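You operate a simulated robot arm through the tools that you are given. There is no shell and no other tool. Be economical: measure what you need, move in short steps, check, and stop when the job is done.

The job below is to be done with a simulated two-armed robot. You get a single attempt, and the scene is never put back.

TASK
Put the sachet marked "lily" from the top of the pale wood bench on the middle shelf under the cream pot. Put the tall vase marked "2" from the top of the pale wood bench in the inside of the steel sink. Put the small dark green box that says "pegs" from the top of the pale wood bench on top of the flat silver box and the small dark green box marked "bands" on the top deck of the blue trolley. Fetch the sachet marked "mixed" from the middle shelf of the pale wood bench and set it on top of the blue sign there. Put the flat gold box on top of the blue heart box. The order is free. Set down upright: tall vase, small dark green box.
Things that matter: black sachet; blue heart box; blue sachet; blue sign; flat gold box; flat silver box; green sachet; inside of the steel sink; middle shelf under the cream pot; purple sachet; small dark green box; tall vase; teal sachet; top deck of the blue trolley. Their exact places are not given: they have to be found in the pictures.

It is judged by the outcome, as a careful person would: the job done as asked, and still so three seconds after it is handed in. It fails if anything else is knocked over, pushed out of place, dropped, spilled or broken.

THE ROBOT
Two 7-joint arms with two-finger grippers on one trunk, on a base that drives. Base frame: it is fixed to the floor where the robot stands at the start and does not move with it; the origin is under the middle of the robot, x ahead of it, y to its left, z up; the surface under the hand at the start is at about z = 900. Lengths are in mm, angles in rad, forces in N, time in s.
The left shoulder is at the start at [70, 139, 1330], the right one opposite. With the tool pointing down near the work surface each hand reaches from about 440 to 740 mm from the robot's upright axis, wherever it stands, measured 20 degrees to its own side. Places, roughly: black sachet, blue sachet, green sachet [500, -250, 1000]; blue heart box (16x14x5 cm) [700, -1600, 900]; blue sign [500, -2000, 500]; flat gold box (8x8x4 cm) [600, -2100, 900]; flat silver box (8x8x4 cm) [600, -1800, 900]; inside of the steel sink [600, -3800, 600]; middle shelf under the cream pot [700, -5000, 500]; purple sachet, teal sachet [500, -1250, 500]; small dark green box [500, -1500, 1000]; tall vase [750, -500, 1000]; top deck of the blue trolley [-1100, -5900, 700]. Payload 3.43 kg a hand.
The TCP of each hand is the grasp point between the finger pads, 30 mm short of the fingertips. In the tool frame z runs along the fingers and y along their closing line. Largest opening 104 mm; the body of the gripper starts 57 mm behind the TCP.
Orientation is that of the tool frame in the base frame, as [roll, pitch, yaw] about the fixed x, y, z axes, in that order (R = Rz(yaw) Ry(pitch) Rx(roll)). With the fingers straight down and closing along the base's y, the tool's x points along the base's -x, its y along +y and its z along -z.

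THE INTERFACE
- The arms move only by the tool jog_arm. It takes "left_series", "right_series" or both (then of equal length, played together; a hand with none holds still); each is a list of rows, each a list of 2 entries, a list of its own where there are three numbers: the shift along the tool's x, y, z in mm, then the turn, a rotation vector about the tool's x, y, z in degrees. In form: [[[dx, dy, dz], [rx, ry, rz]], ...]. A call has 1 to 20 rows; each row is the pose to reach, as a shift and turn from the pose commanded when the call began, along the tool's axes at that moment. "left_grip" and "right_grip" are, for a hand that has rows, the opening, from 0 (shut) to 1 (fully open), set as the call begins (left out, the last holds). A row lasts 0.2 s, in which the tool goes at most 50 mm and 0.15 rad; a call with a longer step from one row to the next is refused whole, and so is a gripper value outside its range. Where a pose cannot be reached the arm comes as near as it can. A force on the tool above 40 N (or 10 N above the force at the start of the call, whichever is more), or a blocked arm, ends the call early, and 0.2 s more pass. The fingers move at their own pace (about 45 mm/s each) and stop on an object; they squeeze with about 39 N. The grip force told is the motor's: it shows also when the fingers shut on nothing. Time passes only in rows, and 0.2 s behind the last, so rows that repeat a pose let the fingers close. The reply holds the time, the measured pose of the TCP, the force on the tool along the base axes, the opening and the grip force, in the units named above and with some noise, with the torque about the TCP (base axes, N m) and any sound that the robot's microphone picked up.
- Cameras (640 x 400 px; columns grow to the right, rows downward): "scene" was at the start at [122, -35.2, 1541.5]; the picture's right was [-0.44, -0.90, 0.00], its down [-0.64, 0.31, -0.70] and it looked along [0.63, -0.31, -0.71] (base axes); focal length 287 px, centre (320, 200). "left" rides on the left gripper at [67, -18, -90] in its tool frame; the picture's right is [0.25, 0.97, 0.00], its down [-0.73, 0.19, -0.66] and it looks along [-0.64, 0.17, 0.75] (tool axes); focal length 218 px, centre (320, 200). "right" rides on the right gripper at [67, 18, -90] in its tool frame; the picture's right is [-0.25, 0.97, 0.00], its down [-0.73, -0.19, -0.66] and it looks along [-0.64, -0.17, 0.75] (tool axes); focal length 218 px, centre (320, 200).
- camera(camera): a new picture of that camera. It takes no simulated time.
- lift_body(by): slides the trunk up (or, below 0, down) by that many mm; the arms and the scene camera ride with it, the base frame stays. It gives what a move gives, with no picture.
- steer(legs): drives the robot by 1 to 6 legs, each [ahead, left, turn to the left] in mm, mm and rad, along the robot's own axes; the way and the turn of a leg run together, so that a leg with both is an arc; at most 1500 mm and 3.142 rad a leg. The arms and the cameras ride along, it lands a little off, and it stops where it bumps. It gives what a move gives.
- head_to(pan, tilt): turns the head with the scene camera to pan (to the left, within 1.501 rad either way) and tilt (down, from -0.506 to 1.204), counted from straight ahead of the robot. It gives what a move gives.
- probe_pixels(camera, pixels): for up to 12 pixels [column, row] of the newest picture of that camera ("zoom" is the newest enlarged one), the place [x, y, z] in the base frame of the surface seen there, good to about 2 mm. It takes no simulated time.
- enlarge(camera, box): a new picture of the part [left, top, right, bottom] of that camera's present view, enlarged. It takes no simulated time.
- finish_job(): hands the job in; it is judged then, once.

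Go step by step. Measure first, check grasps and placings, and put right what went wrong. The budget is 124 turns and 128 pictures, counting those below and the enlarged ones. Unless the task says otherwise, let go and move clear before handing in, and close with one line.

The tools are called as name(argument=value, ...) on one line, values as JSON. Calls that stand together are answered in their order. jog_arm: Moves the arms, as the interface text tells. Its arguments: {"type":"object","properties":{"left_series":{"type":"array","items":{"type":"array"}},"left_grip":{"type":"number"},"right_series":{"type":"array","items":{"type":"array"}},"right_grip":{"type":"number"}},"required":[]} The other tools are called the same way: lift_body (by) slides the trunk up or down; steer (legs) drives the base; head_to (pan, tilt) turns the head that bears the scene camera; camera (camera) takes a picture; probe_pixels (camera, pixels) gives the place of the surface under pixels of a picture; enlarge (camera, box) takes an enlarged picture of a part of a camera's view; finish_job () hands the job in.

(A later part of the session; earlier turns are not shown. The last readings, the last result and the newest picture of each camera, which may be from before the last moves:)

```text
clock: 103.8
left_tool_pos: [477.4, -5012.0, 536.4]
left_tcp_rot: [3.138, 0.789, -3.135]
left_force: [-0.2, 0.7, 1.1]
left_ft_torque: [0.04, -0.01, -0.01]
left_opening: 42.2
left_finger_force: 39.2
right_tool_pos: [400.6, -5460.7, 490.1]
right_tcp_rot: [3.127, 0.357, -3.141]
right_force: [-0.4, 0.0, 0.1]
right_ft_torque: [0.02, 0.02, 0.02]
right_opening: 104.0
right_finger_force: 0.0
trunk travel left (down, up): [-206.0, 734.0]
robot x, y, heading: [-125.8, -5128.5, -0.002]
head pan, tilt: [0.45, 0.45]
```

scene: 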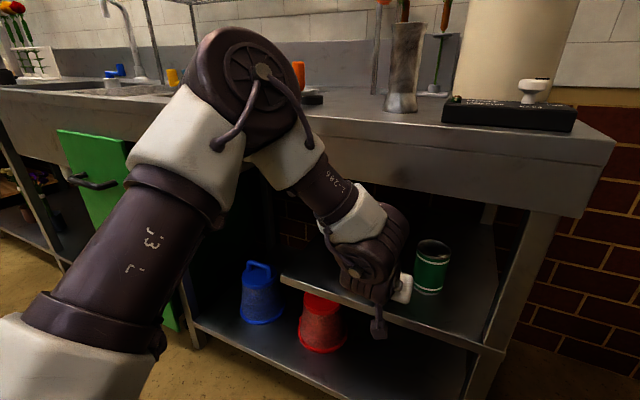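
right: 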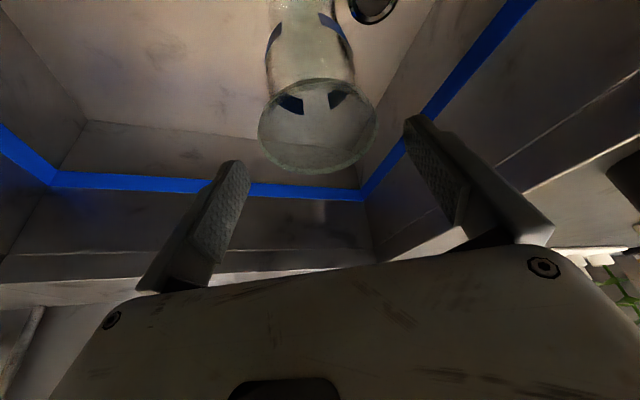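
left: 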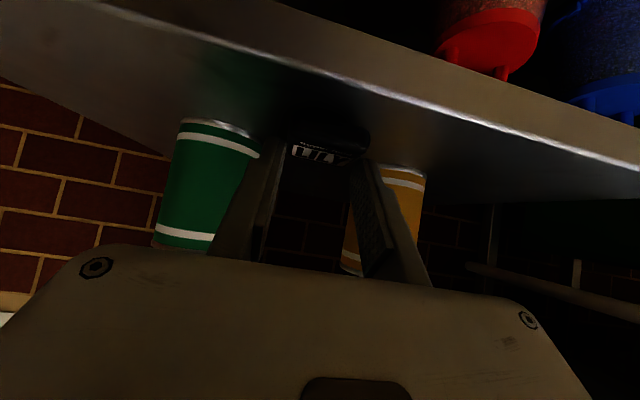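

Light contact shows (1 N). I'll go down 1 mm more and open the fingers partway.

lift_body(by=-1)

jog_arm(left_series=[[[0, 0, 0], [0, 0, 0]], [[0, 0, 0], [0, 0, 0]], [[0, 0, 0], [0, 0, 0]]], left_grip=0.7)

camera(camera="left")

```text
clock: 104.3
left_tool_pos: [477.4, -5010.2, 536.6]
left_tcp_rot: [3.139, 0.79, -3.136]
left_force: [-0.2, 0.3, 0.5]
left_ft_torque: [0.01, 0.01, 0.0]
left_opening: 42.2
left_finger_force: 39.2
right_tool_pos: [401.5, -5460.2, 489.1]
right_tcp_rot: [3.127, 0.354, -3.141]
right_force: [0.0, -0.7, -0.3]
right_ft_torque: [0.0, 0.03, 0.04]
right_opening: 104.3
right_finger_force: 0.0
trunk travel left (down, up): [-205.0, 735.0]
robot x, y, heading: [-124.3, -5128.0, 0.005]
head pan, tilt: [0.45, 0.45]
```

```text
clock: 105.1
left_tool_pos: [477.1, -5011.1, 536.6]
left_tcp_rot: [3.141, 0.791, -3.134]
left_force: [-0.5, -0.2, -0.4]
left_ft_torque: [0.03, -0.05, -0.01]
left_opening: 72.9
left_finger_force: 0.0
right_tool_pos: [401.4, -5460.3, 489.9]
right_tcp_rot: [3.128, 0.356, 3.141]
right_force: [-0.3, 0.3, 0.6]
right_ft_torque: [0.01, -0.04, 0.04]
right_opening: 103.6
right_finger_force: 0.1
trunk travel left (down, up): [-205.0, 735.0]
robot x, y, heading: [-125.0, -5130.1, -0.001]
head pan, tilt: [0.45, 0.45]
```

```text
70 pictures are left
```

left: 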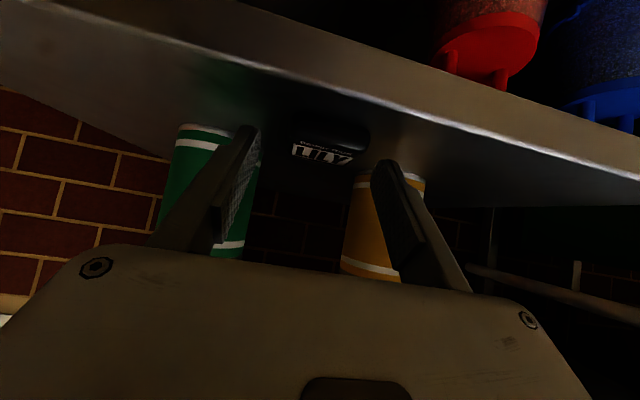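

Lily is released. I'll raise 25 mm, back out and verify.

lift_body(by=25)

steer(legs=[[-280, 0, 0]])

lift_body(by=300)

head_to(pan=0.12, tilt=0.6)

camera(camera="scene")

```text
clock: 105.8
left_tool_pos: [476.7, -5010.3, 561.1]
left_tcp_rot: [3.14, 0.787, -3.134]
left_force: [-0.2, 0.6, 0.4]
left_ft_torque: [-0.01, 0.02, -0.01]
left_opening: 72.7
left_finger_force: 0.1
right_tool_pos: [401.6, -5459.9, 513.8]
right_tcp_rot: [3.129, 0.357, 3.141]
right_force: [-0.2, -0.9, -0.4]
right_ft_torque: [0.0, 0.01, 0.02]
right_opening: 103.9
right_finger_force: 0.1
trunk travel left (down, up): [-230.0, 710.0]
robot x, y, heading: [-128.5, -5130.2, 0.003]
head pan, tilt: [0.45, 0.45]
```

```text
clock: 107.8
left_tool_pos: [192.6, -5010.5, 561.7]
left_tcp_rot: [3.139, 0.787, -3.134]
left_force: [0.1, -0.9, 0.1]
left_ft_torque: [0.02, -0.01, 0.01]
left_opening: 72.9
left_finger_force: 0.1
right_tool_pos: [117.6, -5460.2, 515.2]
right_tcp_rot: [3.128, 0.357, -3.138]
right_force: [-0.1, -1.1, -0.1]
right_ft_torque: [-0.01, -0.01, 0.0]
right_opening: 104.0
right_finger_force: 0.1
trunk travel left (down, up): [-230.0, 710.0]
robot x, y, heading: [-408.2, -5132.4, 0.004]
head pan, tilt: [0.45, 0.45]
```

```text
clock: 110.8
left_tool_pos: [193.1, -5010.5, 859.5]
left_tcp_rot: [3.14, 0.788, -3.133]
left_force: [0.0, -1.4, -0.2]
left_ft_torque: [0.0, 0.0, 0.01]
left_opening: 72.9
left_finger_force: 0.0
right_tool_pos: [118.1, -5460.3, 815.6]
right_tcp_rot: [3.128, 0.356, -3.14]
right_force: [0.7, -0.6, 0.0]
right_ft_torque: [-0.01, 0.02, -0.03]
right_opening: 104.1
right_finger_force: 0.1
trunk travel left (down, up): [-530.0, 410.0]
robot x, y, heading: [-408.8, -5130.5, 0.004]
head pan, tilt: [0.45, 0.45]
```

```text
clock: 111.6
left_tool_pos: [192.9, -5009.9, 861.9]
left_tcp_rot: [3.14, 0.788, -3.132]
left_force: [1.0, 0.2, -0.8]
left_ft_torque: [0.06, 0.0, 0.0]
left_opening: 72.7
left_finger_force: 0.0
right_tool_pos: [118.9, -5462.0, 814.4]
right_tcp_rot: [3.128, 0.356, -3.139]
right_force: [-0.4, 0.4, 0.0]
right_ft_torque: [0.02, -0.01, 0.0]
right_opening: 103.8
right_finger_force: 0.0
trunk travel left (down, up): [-530.0, 410.0]
robot x, y, heading: [-407.2, -5130.0, 0.002]
head pan, tilt: [0.12, 0.6]
```

```text
69 pictures are left
```

scene: 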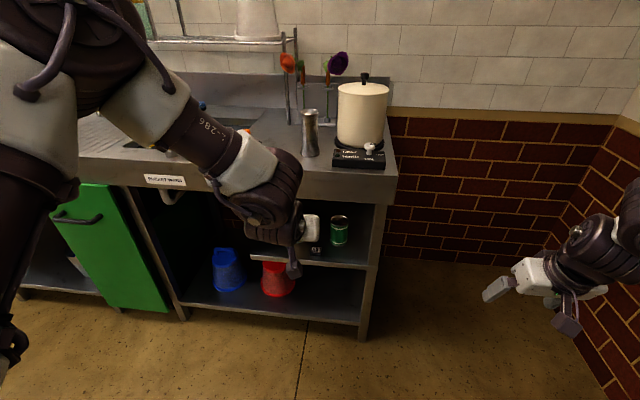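

Lily is on the shelf at (316,249). I'll raise the trunk and drive back to the pale wood bench near y=-1750.

lift_body(by=295)

steer(legs=[[50, 1130, 0], [0, 1130, 0], [0, 1130, 0]])

head_to(pan=0.0, tilt=0.75)

camera(camera="scene")

```text
clock: 114.5
left_tool_pos: [192.2, -5010.3, 1156.0]
left_tcp_rot: [3.14, 0.789, -3.134]
left_force: [0.7, -0.3, 0.7]
left_ft_torque: [-0.02, 0.0, -0.01]
left_opening: 72.9
left_finger_force: 0.0
right_tool_pos: [118.4, -5461.4, 1108.6]
right_tcp_rot: [3.128, 0.355, -3.139]
right_force: [-0.6, -0.3, -0.2]
right_ft_torque: [-0.02, -0.03, 0.0]
right_opening: 103.9
right_finger_force: 0.0
trunk travel left (down, up): [-825.0, 115.0]
robot x, y, heading: [-410.6, -5130.4, 0.003]
head pan, tilt: [0.12, 0.6]
```

```text
clock: 131.1
left_tool_pos: [233.9, -1615.2, 1155.8]
left_tcp_rot: [3.14, 0.788, 3.133]
left_force: [0.0, 0.5, -0.6]
left_ft_torque: [-0.01, 0.0, -0.02]
left_opening: 72.9
left_finger_force: 0.0
right_tool_pos: [151.0, -2063.6, 1109.6]
right_tcp_rot: [3.128, 0.357, 3.125]
right_force: [-0.8, -0.2, 0.3]
right_ft_torque: [0.01, -0.02, -0.04]
right_opening: 104.0
right_finger_force: 0.1
trunk travel left (down, up): [-825.0, 115.0]
robot x, y, heading: [-369.8, -1724.4, -0.013]
head pan, tilt: [0.12, 0.6]
```

```text
clock: 131.8
left_tool_pos: [232.6, -1614.6, 1156.4]
left_tcp_rot: [3.141, 0.788, 3.133]
left_force: [0.6, 0.0, 0.5]
left_ft_torque: [-0.01, 0.01, -0.01]
left_opening: 72.8
left_finger_force: 0.1
right_tool_pos: [150.1, -2064.7, 1109.3]
right_tcp_rot: [3.128, 0.357, 3.126]
right_force: [-0.1, -0.8, 0.4]
right_ft_torque: [-0.01, -0.01, -0.02]
right_opening: 104.0
right_finger_force: 0.0
trunk travel left (down, up): [-825.0, 115.0]
robot x, y, heading: [-370.3, -1723.2, -0.015]
head pan, tilt: [0.0, 0.75]
```

```text
68 pictures are left
```

scene: 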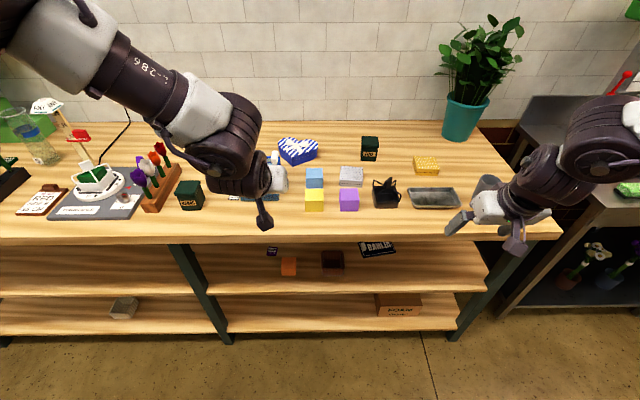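

enlarge(camera="scene", box=[160, 110, 480, 290])

probe_pixels(camera="scene", pixels=[[189, 186], [189, 205], [369, 141], [370, 155], [351, 172], [351, 182], [426, 162], [426, 173], [297, 150], [375, 250], [272, 251], [385, 192]])

```text
2.00 times, centred on (320, 200) of scene
```

zoom: 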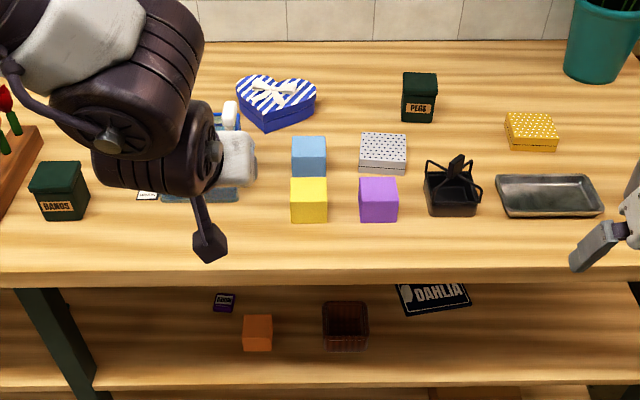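

```text
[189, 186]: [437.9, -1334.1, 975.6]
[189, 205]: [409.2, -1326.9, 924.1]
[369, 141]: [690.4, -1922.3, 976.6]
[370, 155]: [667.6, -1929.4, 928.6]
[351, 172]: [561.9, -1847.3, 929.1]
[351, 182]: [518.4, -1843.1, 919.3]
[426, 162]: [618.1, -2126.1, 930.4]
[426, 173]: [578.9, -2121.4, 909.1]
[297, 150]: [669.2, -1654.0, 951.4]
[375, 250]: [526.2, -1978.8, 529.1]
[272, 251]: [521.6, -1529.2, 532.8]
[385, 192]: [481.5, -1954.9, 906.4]
```

Targets: pegs [~690,-1925, top 976], silver box [~555,-1847, top 929], gold box [~615,-2125, top 930], heart box [~670,-1650, top 951] and bands [~430,-1334]. I'll go for pegs first with the right hand: drive ahead, then move the hand.

steer(legs=[[390, 0, 0.015]])

jog_arm(right_series=[[[-10, 22, 4], [0, 0, 0]], [[-20, 45, 8], [0, 0, 0]], [[-30, 70, 11], [0, 0, 0]], [[-40, 95, 15], [0, 0, 0]], [[-50, 120, 18], [0, 0, 0]], [[-56, 137, 20], [0, 0, 0]], [[-56, 137, 20], [0, 0, 0]]], right_grip=1)

camera(camera="right")

camera(camera="scene")

```text
clock: 134.3
left_tool_pos: [623.4, -1611.9, 1157.1]
left_tcp_rot: [-3.14, 0.79, -3.139]
left_force: [0.6, 0.2, 0.0]
left_ft_torque: [-0.02, -0.02, 0.0]
left_opening: 72.6
left_finger_force: 0.1
right_tool_pos: [545.5, -2061.8, 1110.6]
right_tcp_rot: [3.128, 0.359, 3.138]
right_force: [0.1, -0.6, 0.2]
right_ft_torque: [-0.01, -0.01, 0.0]
right_opening: 104.1
right_finger_force: 0.1
trunk travel left (down, up): [-825.0, 115.0]
robot x, y, heading: [22.5, -1726.9, -0.006]
head pan, tilt: [0.0, 0.75]
```

```text
clock: 135.9
left_tool_pos: [624.9, -1613.2, 1157.2]
left_tcp_rot: [3.14, 0.789, -3.14]
left_force: [-0.7, 0.2, -0.3]
left_ft_torque: [0.01, 0.02, 0.0]
left_opening: 73.0
left_finger_force: 0.1
right_tool_pos: [600.3, -1930.5, 1116.1]
right_tcp_rot: [3.125, 0.358, 3.135]
right_force: [0.8, 1.0, 0.3]
right_ft_torque: [-0.02, -0.01, 0.01]
right_opening: 104.0
right_finger_force: 0.1
right hand out of reach, approached as far as the arm can: row 6, 7
trunk travel left (down, up): [-825.0, 115.0]
robot x, y, heading: [22.5, -1728.1, -0.005]
head pan, tilt: [0.0, 0.75]
```

```text
66 pictures are left
```

right: 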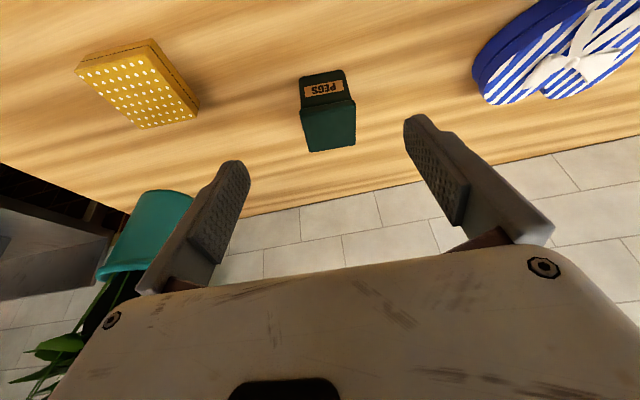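

```text
65 pictures are left
```

scene: 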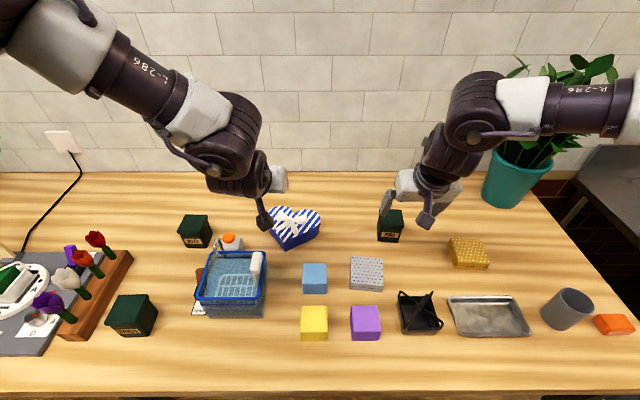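

There are three dark green boxes; the one between the right fingers reads PEGS. I'll measure it and the silver and gold boxes precisely.

probe_pixels(camera="right", pixels=[[303, 110], [352, 104], [310, 148], [353, 144], [301, 80], [345, 72], [325, 125], [90, 68], [165, 118], [150, 45], [195, 110], [140, 85]])

probe_pixels(camera="scene", pixels=[[352, 259], [382, 259], [352, 283], [382, 283], [367, 270], [271, 224], [318, 222], [284, 245], [300, 215], [121, 296], [152, 296], [134, 322]])

```text
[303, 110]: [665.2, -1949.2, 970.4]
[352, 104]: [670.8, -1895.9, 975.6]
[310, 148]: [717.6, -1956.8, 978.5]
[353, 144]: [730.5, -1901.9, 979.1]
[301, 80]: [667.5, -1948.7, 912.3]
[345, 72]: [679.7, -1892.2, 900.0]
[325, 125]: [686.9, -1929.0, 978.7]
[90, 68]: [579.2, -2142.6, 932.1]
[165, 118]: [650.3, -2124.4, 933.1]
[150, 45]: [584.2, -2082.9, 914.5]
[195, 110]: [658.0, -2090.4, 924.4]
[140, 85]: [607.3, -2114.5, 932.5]
```

```text
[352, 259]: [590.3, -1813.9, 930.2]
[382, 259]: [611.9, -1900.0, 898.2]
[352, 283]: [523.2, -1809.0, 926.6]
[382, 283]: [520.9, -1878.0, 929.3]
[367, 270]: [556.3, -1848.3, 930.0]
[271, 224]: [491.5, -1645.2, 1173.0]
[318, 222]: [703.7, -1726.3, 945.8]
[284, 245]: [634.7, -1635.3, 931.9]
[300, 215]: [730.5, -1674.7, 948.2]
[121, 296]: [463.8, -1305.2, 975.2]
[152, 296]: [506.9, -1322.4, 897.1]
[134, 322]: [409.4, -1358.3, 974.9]
```

Pegs is centred at [696,-1926], about 55 mm wide, turned about -6°. I'll drive 40 mm forward, descend in front of it, then slide around it.

steer(legs=[[40, 0, 0]])

jog_arm(right_series=[[[15, 1, 31], [0.4, 0, 1]], [[31, 2, 62], [0.8, 0, 2.1]], [[46, 3, 92], [1.2, 0, 3.2]], [[62, 4, 123], [1.6, 0, 4.3]], [[77, 4, 154], [2, 0, 5.3]], [[77, 4, 154], [2, 0, 5.3]]])

camera(camera="right")

```text
clock: 136.9
left_tool_pos: [665.8, -1613.9, 1153.8]
left_tcp_rot: [3.141, 0.786, -3.14]
left_force: [0.1, 0.2, -1.0]
left_ft_torque: [0.01, 0.0, 0.02]
left_opening: 72.5
left_finger_force: 0.1
right_tool_pos: [641.9, -1931.1, 1114.1]
right_tcp_rot: [3.123, 0.354, 3.135]
right_force: [-0.5, -0.3, -1.4]
right_ft_torque: [-0.01, 0.03, -0.01]
right_opening: 103.9
right_finger_force: 0.1
trunk travel left (down, up): [-825.0, 115.0]
robot x, y, heading: [63.3, -1726.9, -0.003]
head pan, tilt: [0.0, 0.75]
stopped in leg 1: the robot was blocked; the commanded pose is now the measured one
```

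```text
clock: 138.3
left_tool_pos: [664.9, -1611.8, 1156.6]
left_tcp_rot: [3.141, 0.788, -3.14]
left_force: [-0.2, 0.1, -0.4]
left_ft_torque: [0.05, -0.01, -0.02]
left_opening: 72.7
left_finger_force: 0.1
right_tool_pos: [589.3, -1979.8, 1014.6]
right_tcp_rot: [3.124, 0.357, 3.036]
right_force: [0.1, -0.3, 0.3]
right_ft_torque: [-0.02, -0.03, 0.01]
right_opening: 104.1
right_finger_force: 0.0
right hand out of reach, approached as far as the arm can: row 1, 2, 3, 4, 5, 6
trunk travel left (down, up): [-825.0, 115.0]
robot x, y, heading: [61.7, -1730.1, -0.007]
head pan, tilt: [0.0, 0.75]
```

```text
64 pictures are left
```

right: 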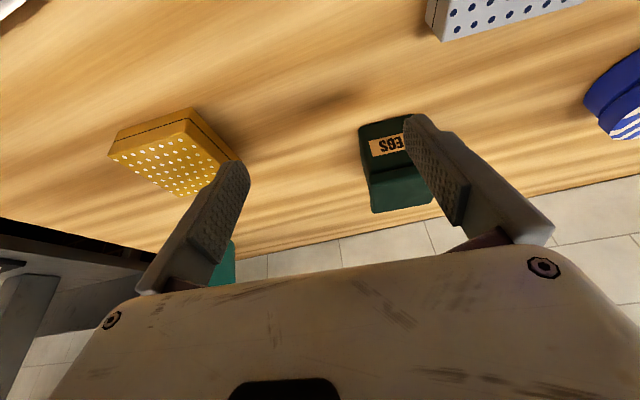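

The base touches the bench at x≈63, and this arm reaches farther when the target is more to its own side with more tilt. I'll raise and tilt the right hand to 45°, retract the left hand, back off 6 mm and shift the base 134 mm left.

jog_arm(right_series=[[[1, 0, -15], [0, -3.5, 0]], [[3, 0, -30], [0, -7, 0]], [[5, 0, -45], [0, -11, 0]], [[6, 0, -60], [0, -15, 0]], [[8, 0, -75], [0, -19, 0]], [[9.5, 0, -89], [0, -23, 0]], [[9.5, 0, -89], [0, -25, 0]], [[9.5, 0, -89], [0, -25, 0]]], left_series=[[[6, 0, -18], [0, 0, 0]], [[12, 0, -36], [0, 0, 0]], [[18, 0, -54], [0, 0, 0]], [[24, 0, -72], [0, 0, 0]], [[30, 0, -90], [0, 0, 0]], [[36, 0, -108], [0, 0, 0]], [[42, 0, -127], [0, 0, 0]], [[42, 0, -127], [0, 0, 0]]])

steer(legs=[[-6, 134, 0.005]])

camera(camera="scene")

```text
clock: 140.1
left_tool_pos: [547.5, -1612.2, 1216.9]
left_tcp_rot: [3.14, 0.79, 3.141]
left_force: [0.8, 0.3, -0.2]
left_ft_torque: [0.01, -0.01, 0.03]
left_opening: 72.8
left_finger_force: 0.1
right_tool_pos: [550.8, -2000.7, 1087.9]
right_tcp_rot: [3.113, 0.793, 3.024]
right_force: [0.2, -0.1, -0.2]
right_ft_torque: [-0.02, -0.01, -0.01]
right_opening: 103.9
right_finger_force: 0.0
right hand out of reach, approached as far as the arm can: row 4, 5, 6, 7, 8
trunk travel left (down, up): [-825.0, 115.0]
robot x, y, heading: [59.6, -1729.6, -0.004]
head pan, tilt: [0.0, 0.75]
```

```text
clock: 141.5
left_tool_pos: [539.1, -1472.0, 1217.6]
left_tcp_rot: [3.138, 0.789, -3.139]
left_force: [-0.1, -0.4, 0.1]
left_ft_torque: [0.03, 0.03, -0.01]
left_opening: 72.7
left_finger_force: 0.0
right_tool_pos: [545.3, -1858.8, 1087.4]
right_tcp_rot: [3.112, 0.794, 3.031]
right_force: [0.2, -0.4, 0.9]
right_ft_torque: [0.0, 0.02, -0.03]
right_opening: 104.2
right_finger_force: 0.1
trunk travel left (down, up): [-825.0, 115.0]
robot x, y, heading: [54.2, -1594.0, 0.005]
head pan, tilt: [0.0, 0.75]
```

```text
63 pictures are left
```

scene: 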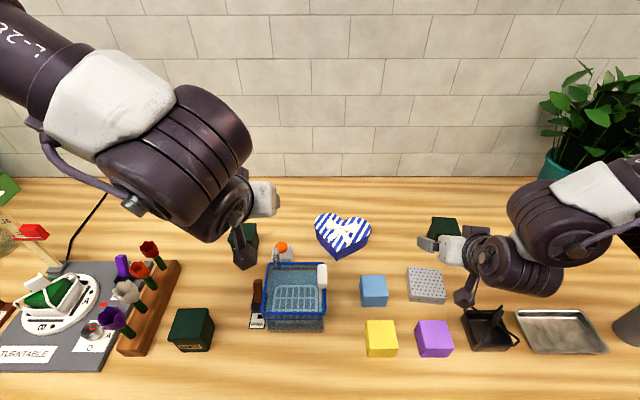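

The right hand is tilted 45° at [545,-1859]. I'll move it to [630,-1926] in front of pegs, then lower the trunk 120 mm.

jog_arm(right_series=[[[-16, -14, 16], [0, 0, 0]], [[-32, -28, 32], [0, 0, 0]], [[-48, -42, 48], [0, 0, 0]], [[-65, -57, 65], [0, 0, 0]], [[-65, -57, 65], [0, 0, 0]]])

lift_body(by=-110)

camera(camera="right")

```text
clock: 142.7
left_tool_pos: [538.5, -1469.6, 1216.5]
left_tcp_rot: [3.141, 0.79, -3.138]
left_force: [-0.2, -0.3, 0.6]
left_ft_torque: [-0.02, 0.01, -0.05]
left_opening: 72.7
left_finger_force: 0.2
right_tool_pos: [634.1, -1925.7, 1088.3]
right_tcp_rot: [3.114, 0.793, 3.031]
right_force: [-0.5, -1.5, -0.3]
right_ft_torque: [-0.02, 0.0, 0.0]
right_opening: 104.0
right_finger_force: 0.0
trunk travel left (down, up): [-825.0, 115.0]
robot x, y, heading: [57.5, -1590.0, -0.0]
head pan, tilt: [0.0, 0.75]
```

```text
clock: 144.1
left_tool_pos: [537.7, -1470.1, 1106.8]
left_tcp_rot: [-3.141, 0.789, -3.134]
left_force: [-0.7, 0.8, 0.3]
left_ft_torque: [0.03, 0.0, 0.01]
left_opening: 72.9
left_finger_force: 0.0
right_tool_pos: [633.3, -1925.4, 978.1]
right_tcp_rot: [3.115, 0.793, 3.034]
right_force: [-0.2, -0.6, -0.5]
right_ft_torque: [0.03, 0.0, 0.02]
right_opening: 103.9
right_finger_force: 0.0
trunk travel left (down, up): [-715.0, 225.0]
robot x, y, heading: [53.8, -1591.4, 0.003]
head pan, tilt: [0.0, 0.75]
```

```text
62 pictures are left
```

right: 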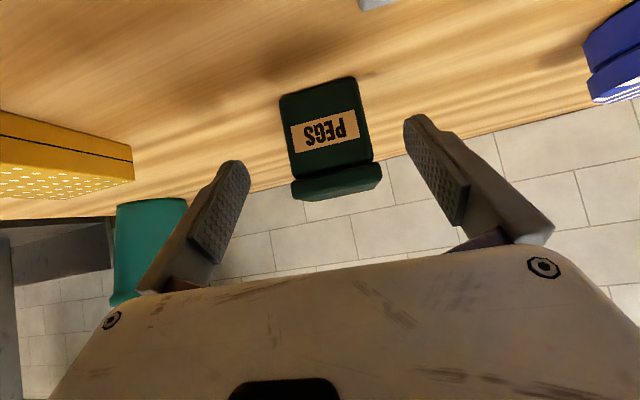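

Pegs is centred between the fingers. I'll lower 33 mm and slide forward 59 mm around it.

jog_arm(right_series=[[[12, 0, 12], [0, 0, 0]], [[23, 0, 23], [0, 0, 0]], [[9, 2, 37], [0, 0, 0]], [[-5, 4, 51], [0, 0, 0]], [[-18, 6, 65], [0, 0, 0]], [[-18, 6, 65], [0, 0, 0]]])

camera(camera="right")

```text
clock: 145.5
left_tool_pos: [539.1, -1469.0, 1107.0]
left_tcp_rot: [3.14, 0.788, -3.135]
left_force: [-0.7, 1.4, -0.7]
left_ft_torque: [-0.01, -0.01, -0.01]
left_opening: 72.7
left_finger_force: 0.0
right_tool_pos: [694.5, -1923.6, 946.5]
right_tcp_rot: [3.116, 0.791, 3.032]
right_force: [0.6, 0.3, -0.1]
right_ft_torque: [0.01, 0.03, -0.01]
right_opening: 104.3
right_finger_force: 0.0
trunk travel left (down, up): [-715.0, 225.0]
robot x, y, heading: [57.4, -1589.6, 0.003]
head pan, tilt: [0.0, 0.75]
```

```text
61 pictures are left
```

right: 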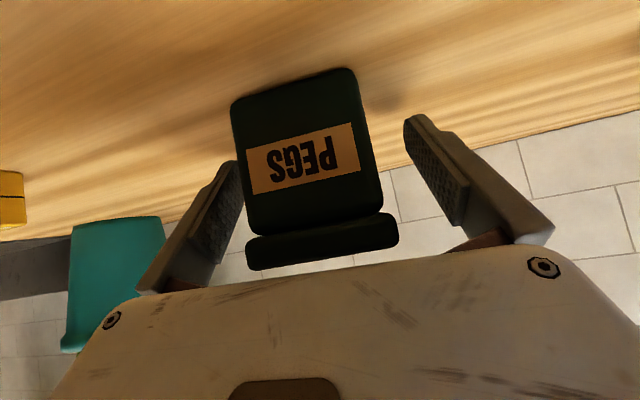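

The box sits between the fingers. I'll close the right hand and then lift.

jog_arm(right_series=[[[0, -2, 0], [0, 0, 0]], [[0, -2, 0], [0, 0, 0]], [[0, -2, 0], [0, 0, 0]], [[0, -2, 0], [0, 0, 0]], [[0, -2, 0], [0, 0, 0]]], right_grip=0)

jog_arm(right_series=[[[-14, 0, -14], [0, 0, 0]], [[-28, 0, -28], [0, 0, 0]], [[-42, 0, -42], [0, 0, 0]], [[-57, 0, -57], [0, 0, 0]], [[-57, 0, -57], [0, 0, 0]]])

camera(camera="right")

```text
clock: 146.7
left_tool_pos: [537.9, -1468.1, 1108.0]
left_tcp_rot: [3.141, 0.789, -3.134]
left_force: [0.4, -0.4, -0.1]
left_ft_torque: [-0.01, 0.0, -0.01]
left_opening: 72.7
left_finger_force: 0.0
right_tool_pos: [694.0, -1925.9, 945.0]
right_tcp_rot: [3.116, 0.794, 3.033]
right_force: [0.8, 0.2, 0.1]
right_ft_torque: [-0.01, -0.03, 0.01]
right_opening: 63.2
right_finger_force: 38.4
trunk travel left (down, up): [-715.0, 225.0]
robot x, y, heading: [56.9, -1586.7, 0.005]
head pan, tilt: [0.0, 0.75]
```

```text
clock: 147.9
left_tool_pos: [540.3, -1470.2, 1106.5]
left_tcp_rot: [-3.142, 0.788, -3.134]
left_force: [0.5, 0.0, 0.2]
left_ft_torque: [0.0, 0.02, -0.03]
left_opening: 72.9
left_finger_force: 0.0
right_tool_pos: [693.9, -1929.5, 1026.3]
right_tcp_rot: [3.116, 0.792, 3.032]
right_force: [-0.3, 0.3, -1.9]
right_ft_torque: [0.01, 0.01, 0.0]
right_opening: 63.1
right_finger_force: 39.0
trunk travel left (down, up): [-715.0, 225.0]
robot x, y, heading: [59.5, -1585.3, 0.005]
head pan, tilt: [0.0, 0.75]
```

```text
60 pictures are left
```

right: 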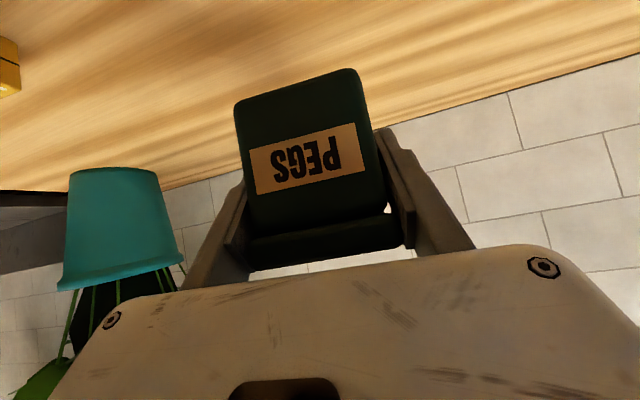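

Pegs is gripped (63 mm). The silver box centre is [556,-1846], top 930, so I'll drive the base to carry it over.

steer(legs=[[-140, 83, 0]])

camera(camera="right")

camera(camera="scene")

```text
clock: 149.3
left_tool_pos: [401.2, -1386.7, 1105.9]
left_tcp_rot: [3.14, 0.787, -3.137]
left_force: [-0.1, 0.3, -0.6]
left_ft_torque: [-0.02, 0.03, 0.01]
left_opening: 73.0
left_finger_force: 0.1
right_tool_pos: [556.1, -1847.8, 1024.3]
right_tcp_rot: [3.115, 0.791, 3.033]
right_force: [-0.3, -0.2, -1.0]
right_ft_torque: [0.03, 0.04, 0.04]
right_opening: 63.2
right_finger_force: 39.0
trunk travel left (down, up): [-715.0, 225.0]
robot x, y, heading: [-84.2, -1508.1, 0.002]
head pan, tilt: [0.0, 0.75]
```

```text
59 pictures are left
```

right: 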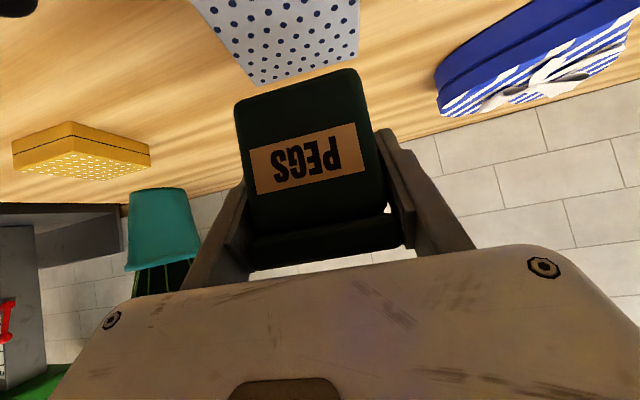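

```text
58 pictures are left
```

scene: 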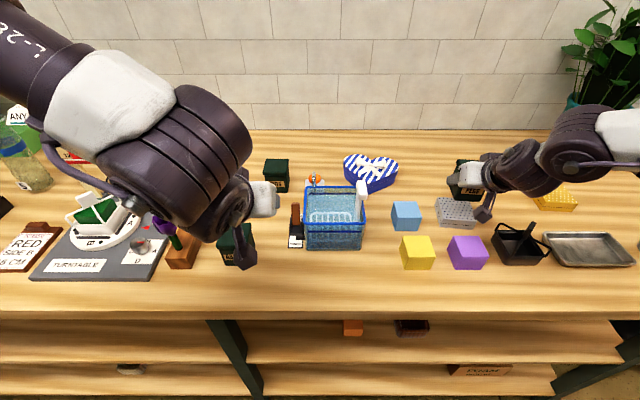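

TCP is at [556,-1848], over the silver box. I'll lower with the arm until contact near z 976.

jog_arm(right_series=[[[10, 0, 10], [0, 0, 0]], [[20, 0, 20], [0, 0, 0]], [[27, 0, 27], [0, 0, 0]], [[31, 0, 31], [0, 0, 0]], [[33, 0, 33], [0, 0, 0]], [[33, 0, 33], [0, 0, 0]]])

enlarge(camera="scene", box=[400, 130, 560, 250])

```text
clock: 150.7
left_tool_pos: [398.9, -1387.2, 1107.6]
left_tcp_rot: [-3.141, 0.789, -3.135]
left_force: [1.4, 1.0, 0.0]
left_ft_torque: [0.0, -0.02, -0.03]
left_opening: 73.0
left_finger_force: 0.0
right_tool_pos: [553.9, -1845.6, 980.5]
right_tcp_rot: [3.118, 0.792, 3.034]
right_force: [-0.5, -0.4, -1.4]
right_ft_torque: [0.0, 0.02, -0.01]
right_opening: 63.3
right_finger_force: 38.6
trunk travel left (down, up): [-715.0, 225.0]
robot x, y, heading: [-82.6, -1503.9, 0.002]
head pan, tilt: [0.0, 0.75]
```

```text
3.33 times, centred on (480, 190) of scene
```

zoom: 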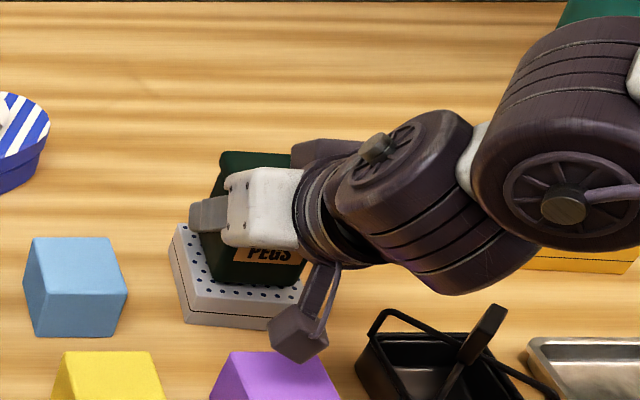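

The box is centred over the silver box and nearly touching. I'll lower the last few mm.

jog_arm(right_series=[[[1.5, 0, 1.5], [0, 0, 0]], [[3, 0, 3], [0, 0, 0]], [[4, 0, 4], [0, 0, 0]], [[4, 0, 4], [0, 0, 0]]])

```text
clock: 151.7
left_tool_pos: [397.6, -1387.2, 1108.3]
left_tcp_rot: [-3.141, 0.79, -3.133]
left_force: [0.2, 0.5, -0.3]
left_ft_torque: [-0.02, -0.05, 0.02]
left_opening: 73.0
left_finger_force: 0.1
right_tool_pos: [553.9, -1845.6, 977.4]
right_tcp_rot: [3.114, 0.798, 3.032]
right_force: [3.9, -4.8, 16.0]
right_ft_torque: [-0.45, 0.26, 0.15]
right_opening: 63.3
right_finger_force: 38.7
trunk travel left (down, up): [-715.0, 225.0]
robot x, y, heading: [-87.1, -1507.5, 0.001]
head pan, tilt: [0.0, 0.75]
```

Contact (16 N). I'll ease up 1 mm, open, then back the hand out along its tilt.

jog_arm(right_series=[[[-1, 0, -1], [0, 0, 0]], [[-1, 0, -1], [0, 0, 0]], [[-1, 0, -1], [0, 0, 0]], [[-1, 0, -1], [0, 0, 0]]], right_grip=1)

jog_arm(right_series=[[[-10, 0, -20], [0, 0, 0]], [[-20, 0, -50], [0, 0, 0]], [[-30, 0, -85], [0, 0, 0]], [[-40, 0, -120], [0, 0, 0]], [[-40, 0, -120], [0, 0, 0]]])

enlarge(camera="scene", box=[340, 130, 580, 270])

```text
clock: 152.7
left_tool_pos: [399.4, -1387.1, 1106.1]
left_tcp_rot: [-3.141, 0.789, -3.136]
left_force: [0.0, 0.1, 0.8]
left_ft_torque: [0.01, 0.01, 0.0]
left_opening: 73.1
left_finger_force: 0.1
right_tool_pos: [553.8, -1845.9, 975.7]
right_tcp_rot: [3.116, 0.791, 3.033]
right_force: [0.6, -0.7, 0.0]
right_ft_torque: [-0.05, 0.01, -0.02]
right_opening: 104.0
right_finger_force: 0.2
trunk travel left (down, up): [-715.0, 225.0]
robot x, y, heading: [-82.1, -1505.9, 0.001]
head pan, tilt: [0.0, 0.75]
```

```text
clock: 153.9
left_tool_pos: [399.1, -1386.7, 1106.7]
left_tcp_rot: [-3.14, 0.788, -3.135]
left_force: [-0.4, 0.3, 0.4]
left_ft_torque: [0.0, 0.0, -0.01]
left_opening: 72.6
left_finger_force: 0.0
right_tool_pos: [498.9, -1842.0, 1089.1]
right_tcp_rot: [3.119, 0.791, 3.034]
right_force: [-0.8, 0.7, 0.1]
right_ft_torque: [-0.01, 0.04, 0.0]
right_opening: 104.2
right_finger_force: 0.0
trunk travel left (down, up): [-715.0, 225.0]
robot x, y, heading: [-82.6, -1504.9, -0.001]
head pan, tilt: [0.0, 0.75]
```

```text
2.67 times, centred on (460, 200) of scene
```

zoom: 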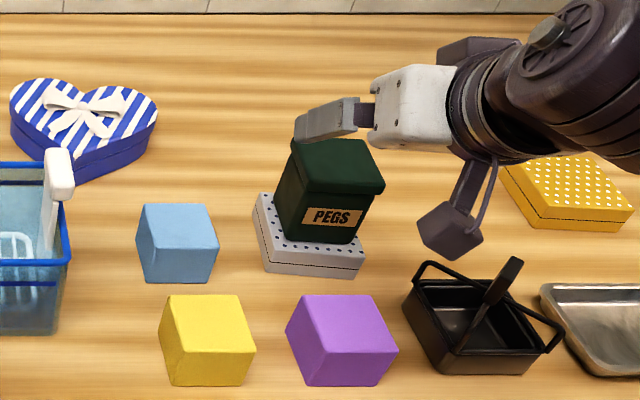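

Pegs stands on the silver box. Next is the gold box: I'll drive right 278 mm and forward 60 mm so the right hand is above it.

steer(legs=[[0, -278, 0], [60, 0, 0]])

camera(camera="right")

camera(camera="scene")

```text
clock: 156.4
left_tool_pos: [453.6, -1662.8, 1109.4]
left_tcp_rot: [-3.14, 0.795, -3.127]
left_force: [-0.1, 0.8, 0.8]
left_ft_torque: [-0.02, 0.0, 0.0]
left_opening: 72.7
left_finger_force: 0.1
right_tool_pos: [557.7, -2116.3, 1092.6]
right_tcp_rot: [3.117, 0.798, 3.041]
right_force: [-0.7, -0.2, 0.2]
right_ft_torque: [0.02, 0.0, -0.02]
right_opening: 104.0
right_finger_force: 0.1
trunk travel left (down, up): [-715.0, 225.0]
robot x, y, heading: [-22.4, -1789.0, 0.009]
head pan, tilt: [0.0, 0.75]
```

```text
55 pictures are left
```

right: 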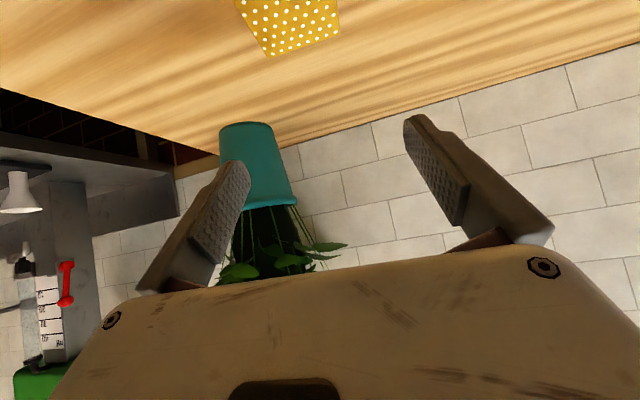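

```text
54 pictures are left
```

scene: 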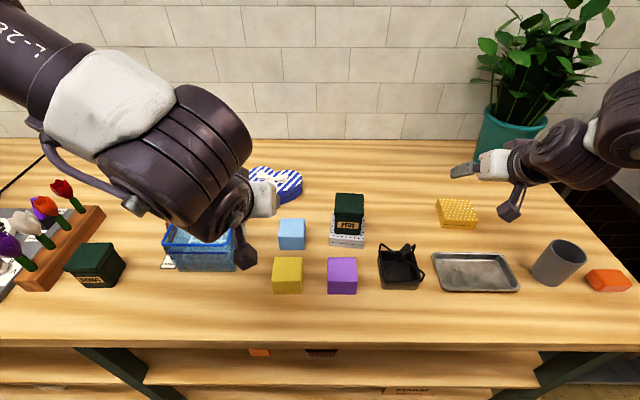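

enlarge(camera="scene", box=[410, 180, 500, 240])

```text
6.67 times, centred on (455, 210) of scene
```

zoom: 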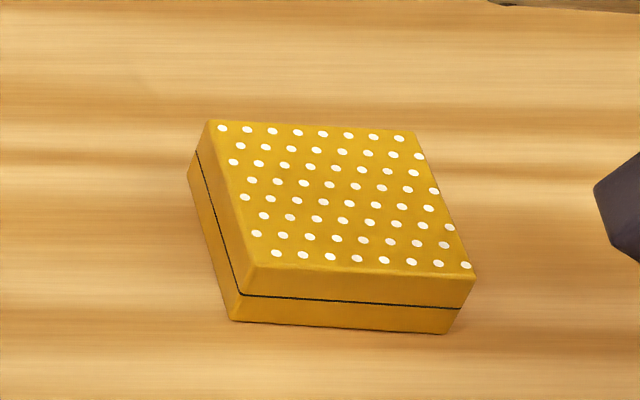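

probe_pixels(camera="zoom", pixels=[[212, 124], [408, 137], [470, 272], [252, 264], [240, 300], [330, 195], [230, 317], [450, 330]])

probe_pixels(camera="scene", pixels=[[290, 172], [302, 182], [280, 200], [265, 168], [290, 188], [254, 170], [335, 218], [363, 220], [400, 245], [405, 260]])

```text
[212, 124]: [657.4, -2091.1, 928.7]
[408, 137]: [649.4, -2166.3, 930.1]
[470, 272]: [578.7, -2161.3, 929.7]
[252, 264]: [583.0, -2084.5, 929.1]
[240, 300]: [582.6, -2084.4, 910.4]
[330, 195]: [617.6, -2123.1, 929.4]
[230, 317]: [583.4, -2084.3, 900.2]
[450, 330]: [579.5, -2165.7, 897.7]
```

```text
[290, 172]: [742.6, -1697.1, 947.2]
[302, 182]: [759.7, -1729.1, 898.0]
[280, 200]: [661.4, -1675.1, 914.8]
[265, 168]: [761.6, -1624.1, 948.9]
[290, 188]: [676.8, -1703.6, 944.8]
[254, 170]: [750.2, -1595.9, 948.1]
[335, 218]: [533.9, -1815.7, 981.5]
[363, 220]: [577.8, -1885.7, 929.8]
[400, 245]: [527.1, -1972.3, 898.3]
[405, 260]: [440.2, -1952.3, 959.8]
```

The gold box centre is [617,-2126], 76 mm wide, turned -6°, which matches the hand. I'll hover at z 975 and check.

jog_arm(right_series=[[[13, -1, 28], [0, 0, 0]], [[26, -2, 57], [0, 0, 0]], [[39, -3, 85], [0, 0, 0]], [[52, -4, 114], [0, 0, 0]], [[52, -4, 114], [0, 0, 0]]], right_grip=1)

camera(camera="right")

```text
clock: 157.7
left_tool_pos: [458.0, -1663.4, 1107.2]
left_tcp_rot: [-3.141, 0.79, -3.13]
left_force: [-0.2, 0.0, -0.1]
left_ft_torque: [0.0, -0.03, 0.02]
left_opening: 72.8
left_finger_force: 0.0
right_tool_pos: [609.9, -2123.2, 974.7]
right_tcp_rot: [3.115, 0.795, 3.042]
right_force: [-0.4, 0.0, -0.1]
right_ft_torque: [-0.01, 0.01, 0.02]
right_opening: 104.1
right_finger_force: 0.1
trunk travel left (down, up): [-715.0, 225.0]
robot x, y, heading: [-25.8, -1789.2, 0.002]
head pan, tilt: [0.0, 0.75]
```

```text
52 pictures are left
```

right: 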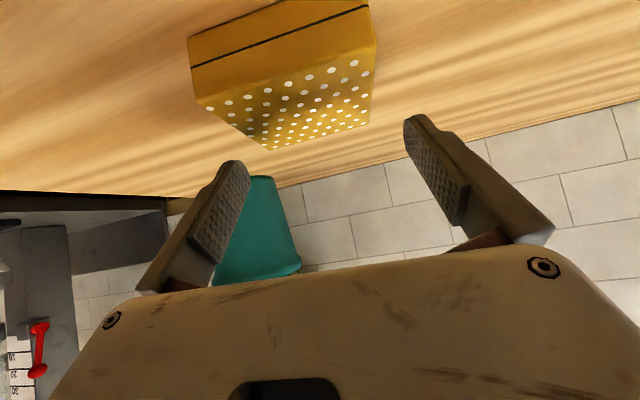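

The geometry checks out (front edge midpoint expected near column 285, as seen). I'll descend to z 934.

jog_arm(right_series=[[[6, -1, -6], [0, 0, 0]], [[15, -1, 4], [0, 0, 0]], [[25, -1, 13], [0, 0, 0]], [[35, -1, 23], [0, 0, 0]], [[35, -1, 23], [0, 0, 0]]])

camera(camera="right")

```text
clock: 158.8
left_tool_pos: [457.6, -1664.2, 1107.5]
left_tcp_rot: [-3.141, 0.791, -3.13]
left_force: [-0.4, -0.2, -0.1]
left_ft_torque: [-0.01, 0.0, -0.03]
left_opening: 72.8
left_finger_force: 0.1
right_tool_pos: [599.7, -2123.3, 935.0]
right_tcp_rot: [3.117, 0.801, 3.038]
right_force: [0.2, -4.5, 17.9]
right_ft_torque: [-1.14, -0.27, -0.15]
right_opening: 103.7
right_finger_force: 0.1
trunk travel left (down, up): [-715.0, 225.0]
robot x, y, heading: [-27.1, -1788.1, 0.006]
head pan, tilt: [0.0, 0.75]
```

```text
51 pictures are left
```

right: 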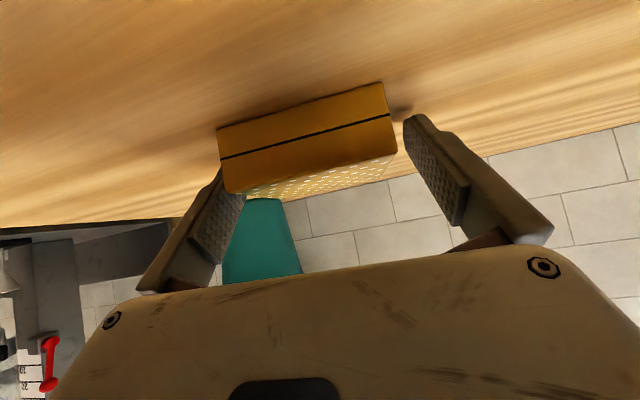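

It's the same contact height as with lily, so the fingertip is touching the bench. I'll ease up 2.5 mm and close.

jog_arm(right_series=[[[-2, 0, -2], [0, 0, 0]], [[-2, 0, -2], [0, 0, 0]], [[-2, 0, -2], [0, 0, 0]], [[-2, 0, -2], [0, 0, 0]], [[-2, 0, -2], [0, 0, 0]]], right_grip=0)

jog_arm(right_series=[[[-20, 0, -20], [0, 0, 0]], [[-40, 0, -40], [0, 0, 0]], [[-57, 0, -57], [0, 0, 0]], [[-71, 0, -71], [0, 0, 0]], [[-71, 0, -71], [0, 0, 0]]])

camera(camera="right")

camera(camera="scene")

```text
clock: 160.1
left_tool_pos: [457.8, -1663.8, 1106.9]
left_tcp_rot: [3.141, 0.789, -3.131]
left_force: [0.4, 0.9, 1.4]
left_ft_torque: [0.0, 0.0, 0.05]
left_opening: 73.0
left_finger_force: 0.0
right_tool_pos: [598.2, -2122.4, 934.0]
right_tcp_rot: [3.116, 0.793, 3.041]
right_force: [0.0, 0.8, 0.1]
right_ft_torque: [0.04, 0.0, -0.01]
right_opening: 79.7
right_finger_force: 38.5
trunk travel left (down, up): [-715.0, 225.0]
robot x, y, heading: [-23.2, -1787.0, 0.013]
head pan, tilt: [0.0, 0.75]
```

```text
clock: 161.2
left_tool_pos: [458.3, -1663.8, 1107.4]
left_tcp_rot: [-3.14, 0.789, -3.131]
left_force: [-0.1, 0.6, 0.0]
left_ft_torque: [-0.02, 0.04, -0.03]
left_opening: 72.9
left_finger_force: 0.1
right_tool_pos: [597.6, -2123.3, 1034.3]
right_tcp_rot: [3.114, 0.793, 3.039]
right_force: [0.1, 0.3, -1.5]
right_ft_torque: [0.02, 0.04, 0.0]
right_opening: 79.2
right_finger_force: 39.2
trunk travel left (down, up): [-715.0, 225.0]
robot x, y, heading: [-21.0, -1786.8, 0.006]
head pan, tilt: [0.0, 0.75]
```

```text
50 pictures are left
```

right: 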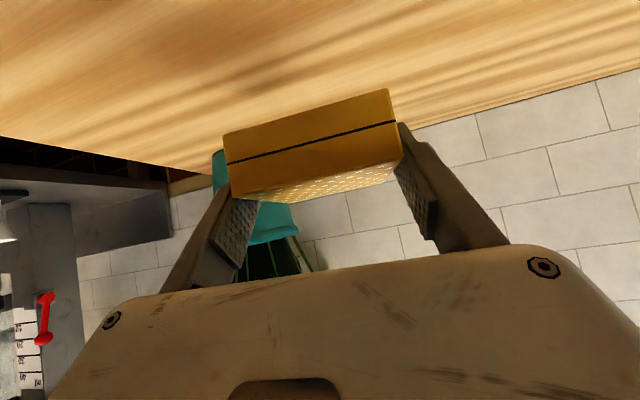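

```text
49 pictures are left
```

scene: 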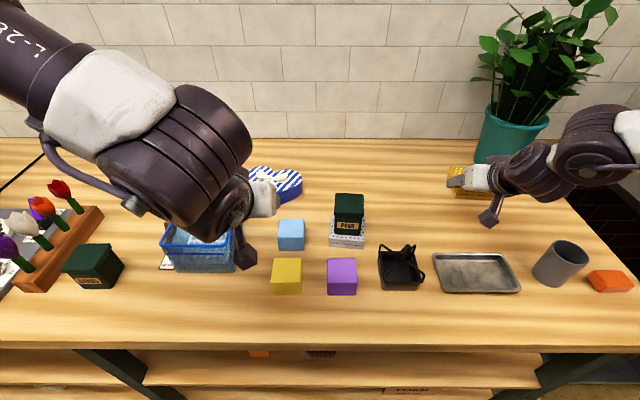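

The gold box is gripped (79 mm) with its bottom 36 mm below TCP. I'll raise the trunk to clear pegs, drive left to the heart box and look.

lift_body(by=80)

steer(legs=[[-60, 0, 0], [0, 462, 0]])

camera(camera="scene")

```text
clock: 162.4
left_tool_pos: [457.9, -1664.5, 1187.0]
left_tcp_rot: [3.141, 0.789, -3.129]
left_force: [0.0, 0.0, -0.4]
left_ft_torque: [0.02, -0.02, 0.0]
left_opening: 72.9
left_finger_force: 0.1
right_tool_pos: [597.1, -2124.7, 1112.6]
right_tcp_rot: [3.115, 0.79, 3.039]
right_force: [0.3, -0.5, -1.2]
right_ft_torque: [-0.02, 0.01, -0.02]
right_opening: 79.5
right_finger_force: 38.4
trunk travel left (down, up): [-795.0, 145.0]
robot x, y, heading: [-22.3, -1784.8, 0.005]
head pan, tilt: [0.0, 0.75]
```

```text
clock: 165.8
left_tool_pos: [390.8, -1196.7, 1186.6]
left_tcp_rot: [3.139, 0.788, -3.124]
left_force: [1.1, -0.3, 0.0]
left_ft_torque: [0.0, 0.01, -0.01]
left_opening: 73.0
left_finger_force: 0.1
right_tool_pos: [533.2, -1654.3, 1113.9]
right_tcp_rot: [3.112, 0.793, 3.046]
right_force: [0.6, -0.3, -1.4]
right_ft_torque: [0.01, 0.02, 0.0]
right_opening: 79.0
right_finger_force: 39.3
trunk travel left (down, up): [-795.0, 145.0]
robot x, y, heading: [-88.8, -1320.3, 0.019]
head pan, tilt: [0.0, 0.75]
```

```text
48 pictures are left
```

scene: 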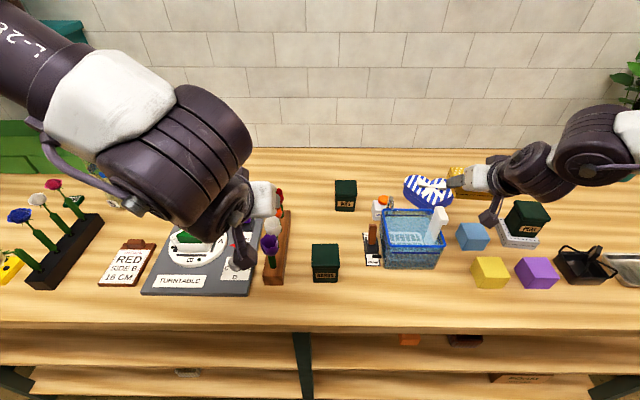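

I'll zoom on the heart box and check the left hand's surroundings.

enlarge(camera="scene", box=[380, 150, 480, 230])

camera(camera="left")

```text
5.00 times, centred on (430, 190) of scene
```

zoom: 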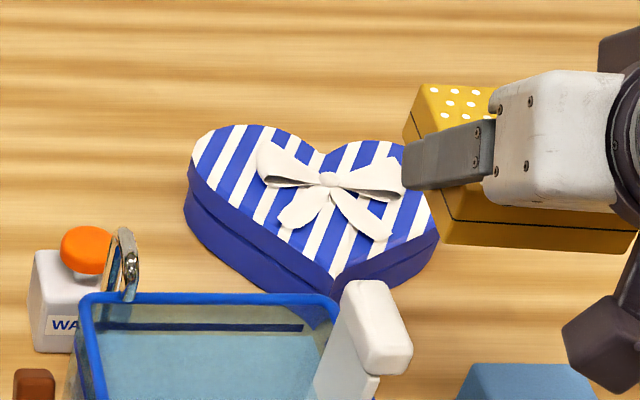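

```text
46 pictures are left
```

left: 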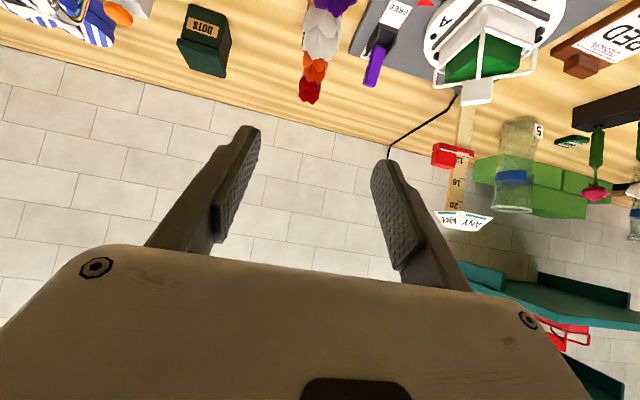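

probe_pixels(camera="zoom", pixels=[[330, 180], [200, 140], [250, 128], [350, 145], [335, 275], [430, 215], [320, 235], [280, 165], [300, 215], [375, 225], [390, 175], [240, 200]])

probe_pixels(camera="left", pixels=[[465, 222], [440, 217], [490, 220], [318, 70], [450, 155]])

```text
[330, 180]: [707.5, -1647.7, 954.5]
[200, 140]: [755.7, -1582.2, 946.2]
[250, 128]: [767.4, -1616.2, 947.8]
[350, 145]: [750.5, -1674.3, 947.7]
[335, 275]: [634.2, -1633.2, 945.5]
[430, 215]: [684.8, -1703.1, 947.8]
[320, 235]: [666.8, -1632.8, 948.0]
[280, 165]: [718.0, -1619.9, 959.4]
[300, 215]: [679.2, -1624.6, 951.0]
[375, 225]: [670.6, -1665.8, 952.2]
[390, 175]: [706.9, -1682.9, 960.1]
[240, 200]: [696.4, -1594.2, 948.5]
```

```text
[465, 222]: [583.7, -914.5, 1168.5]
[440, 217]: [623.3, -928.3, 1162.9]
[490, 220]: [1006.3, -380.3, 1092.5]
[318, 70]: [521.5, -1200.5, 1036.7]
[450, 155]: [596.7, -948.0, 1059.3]
```

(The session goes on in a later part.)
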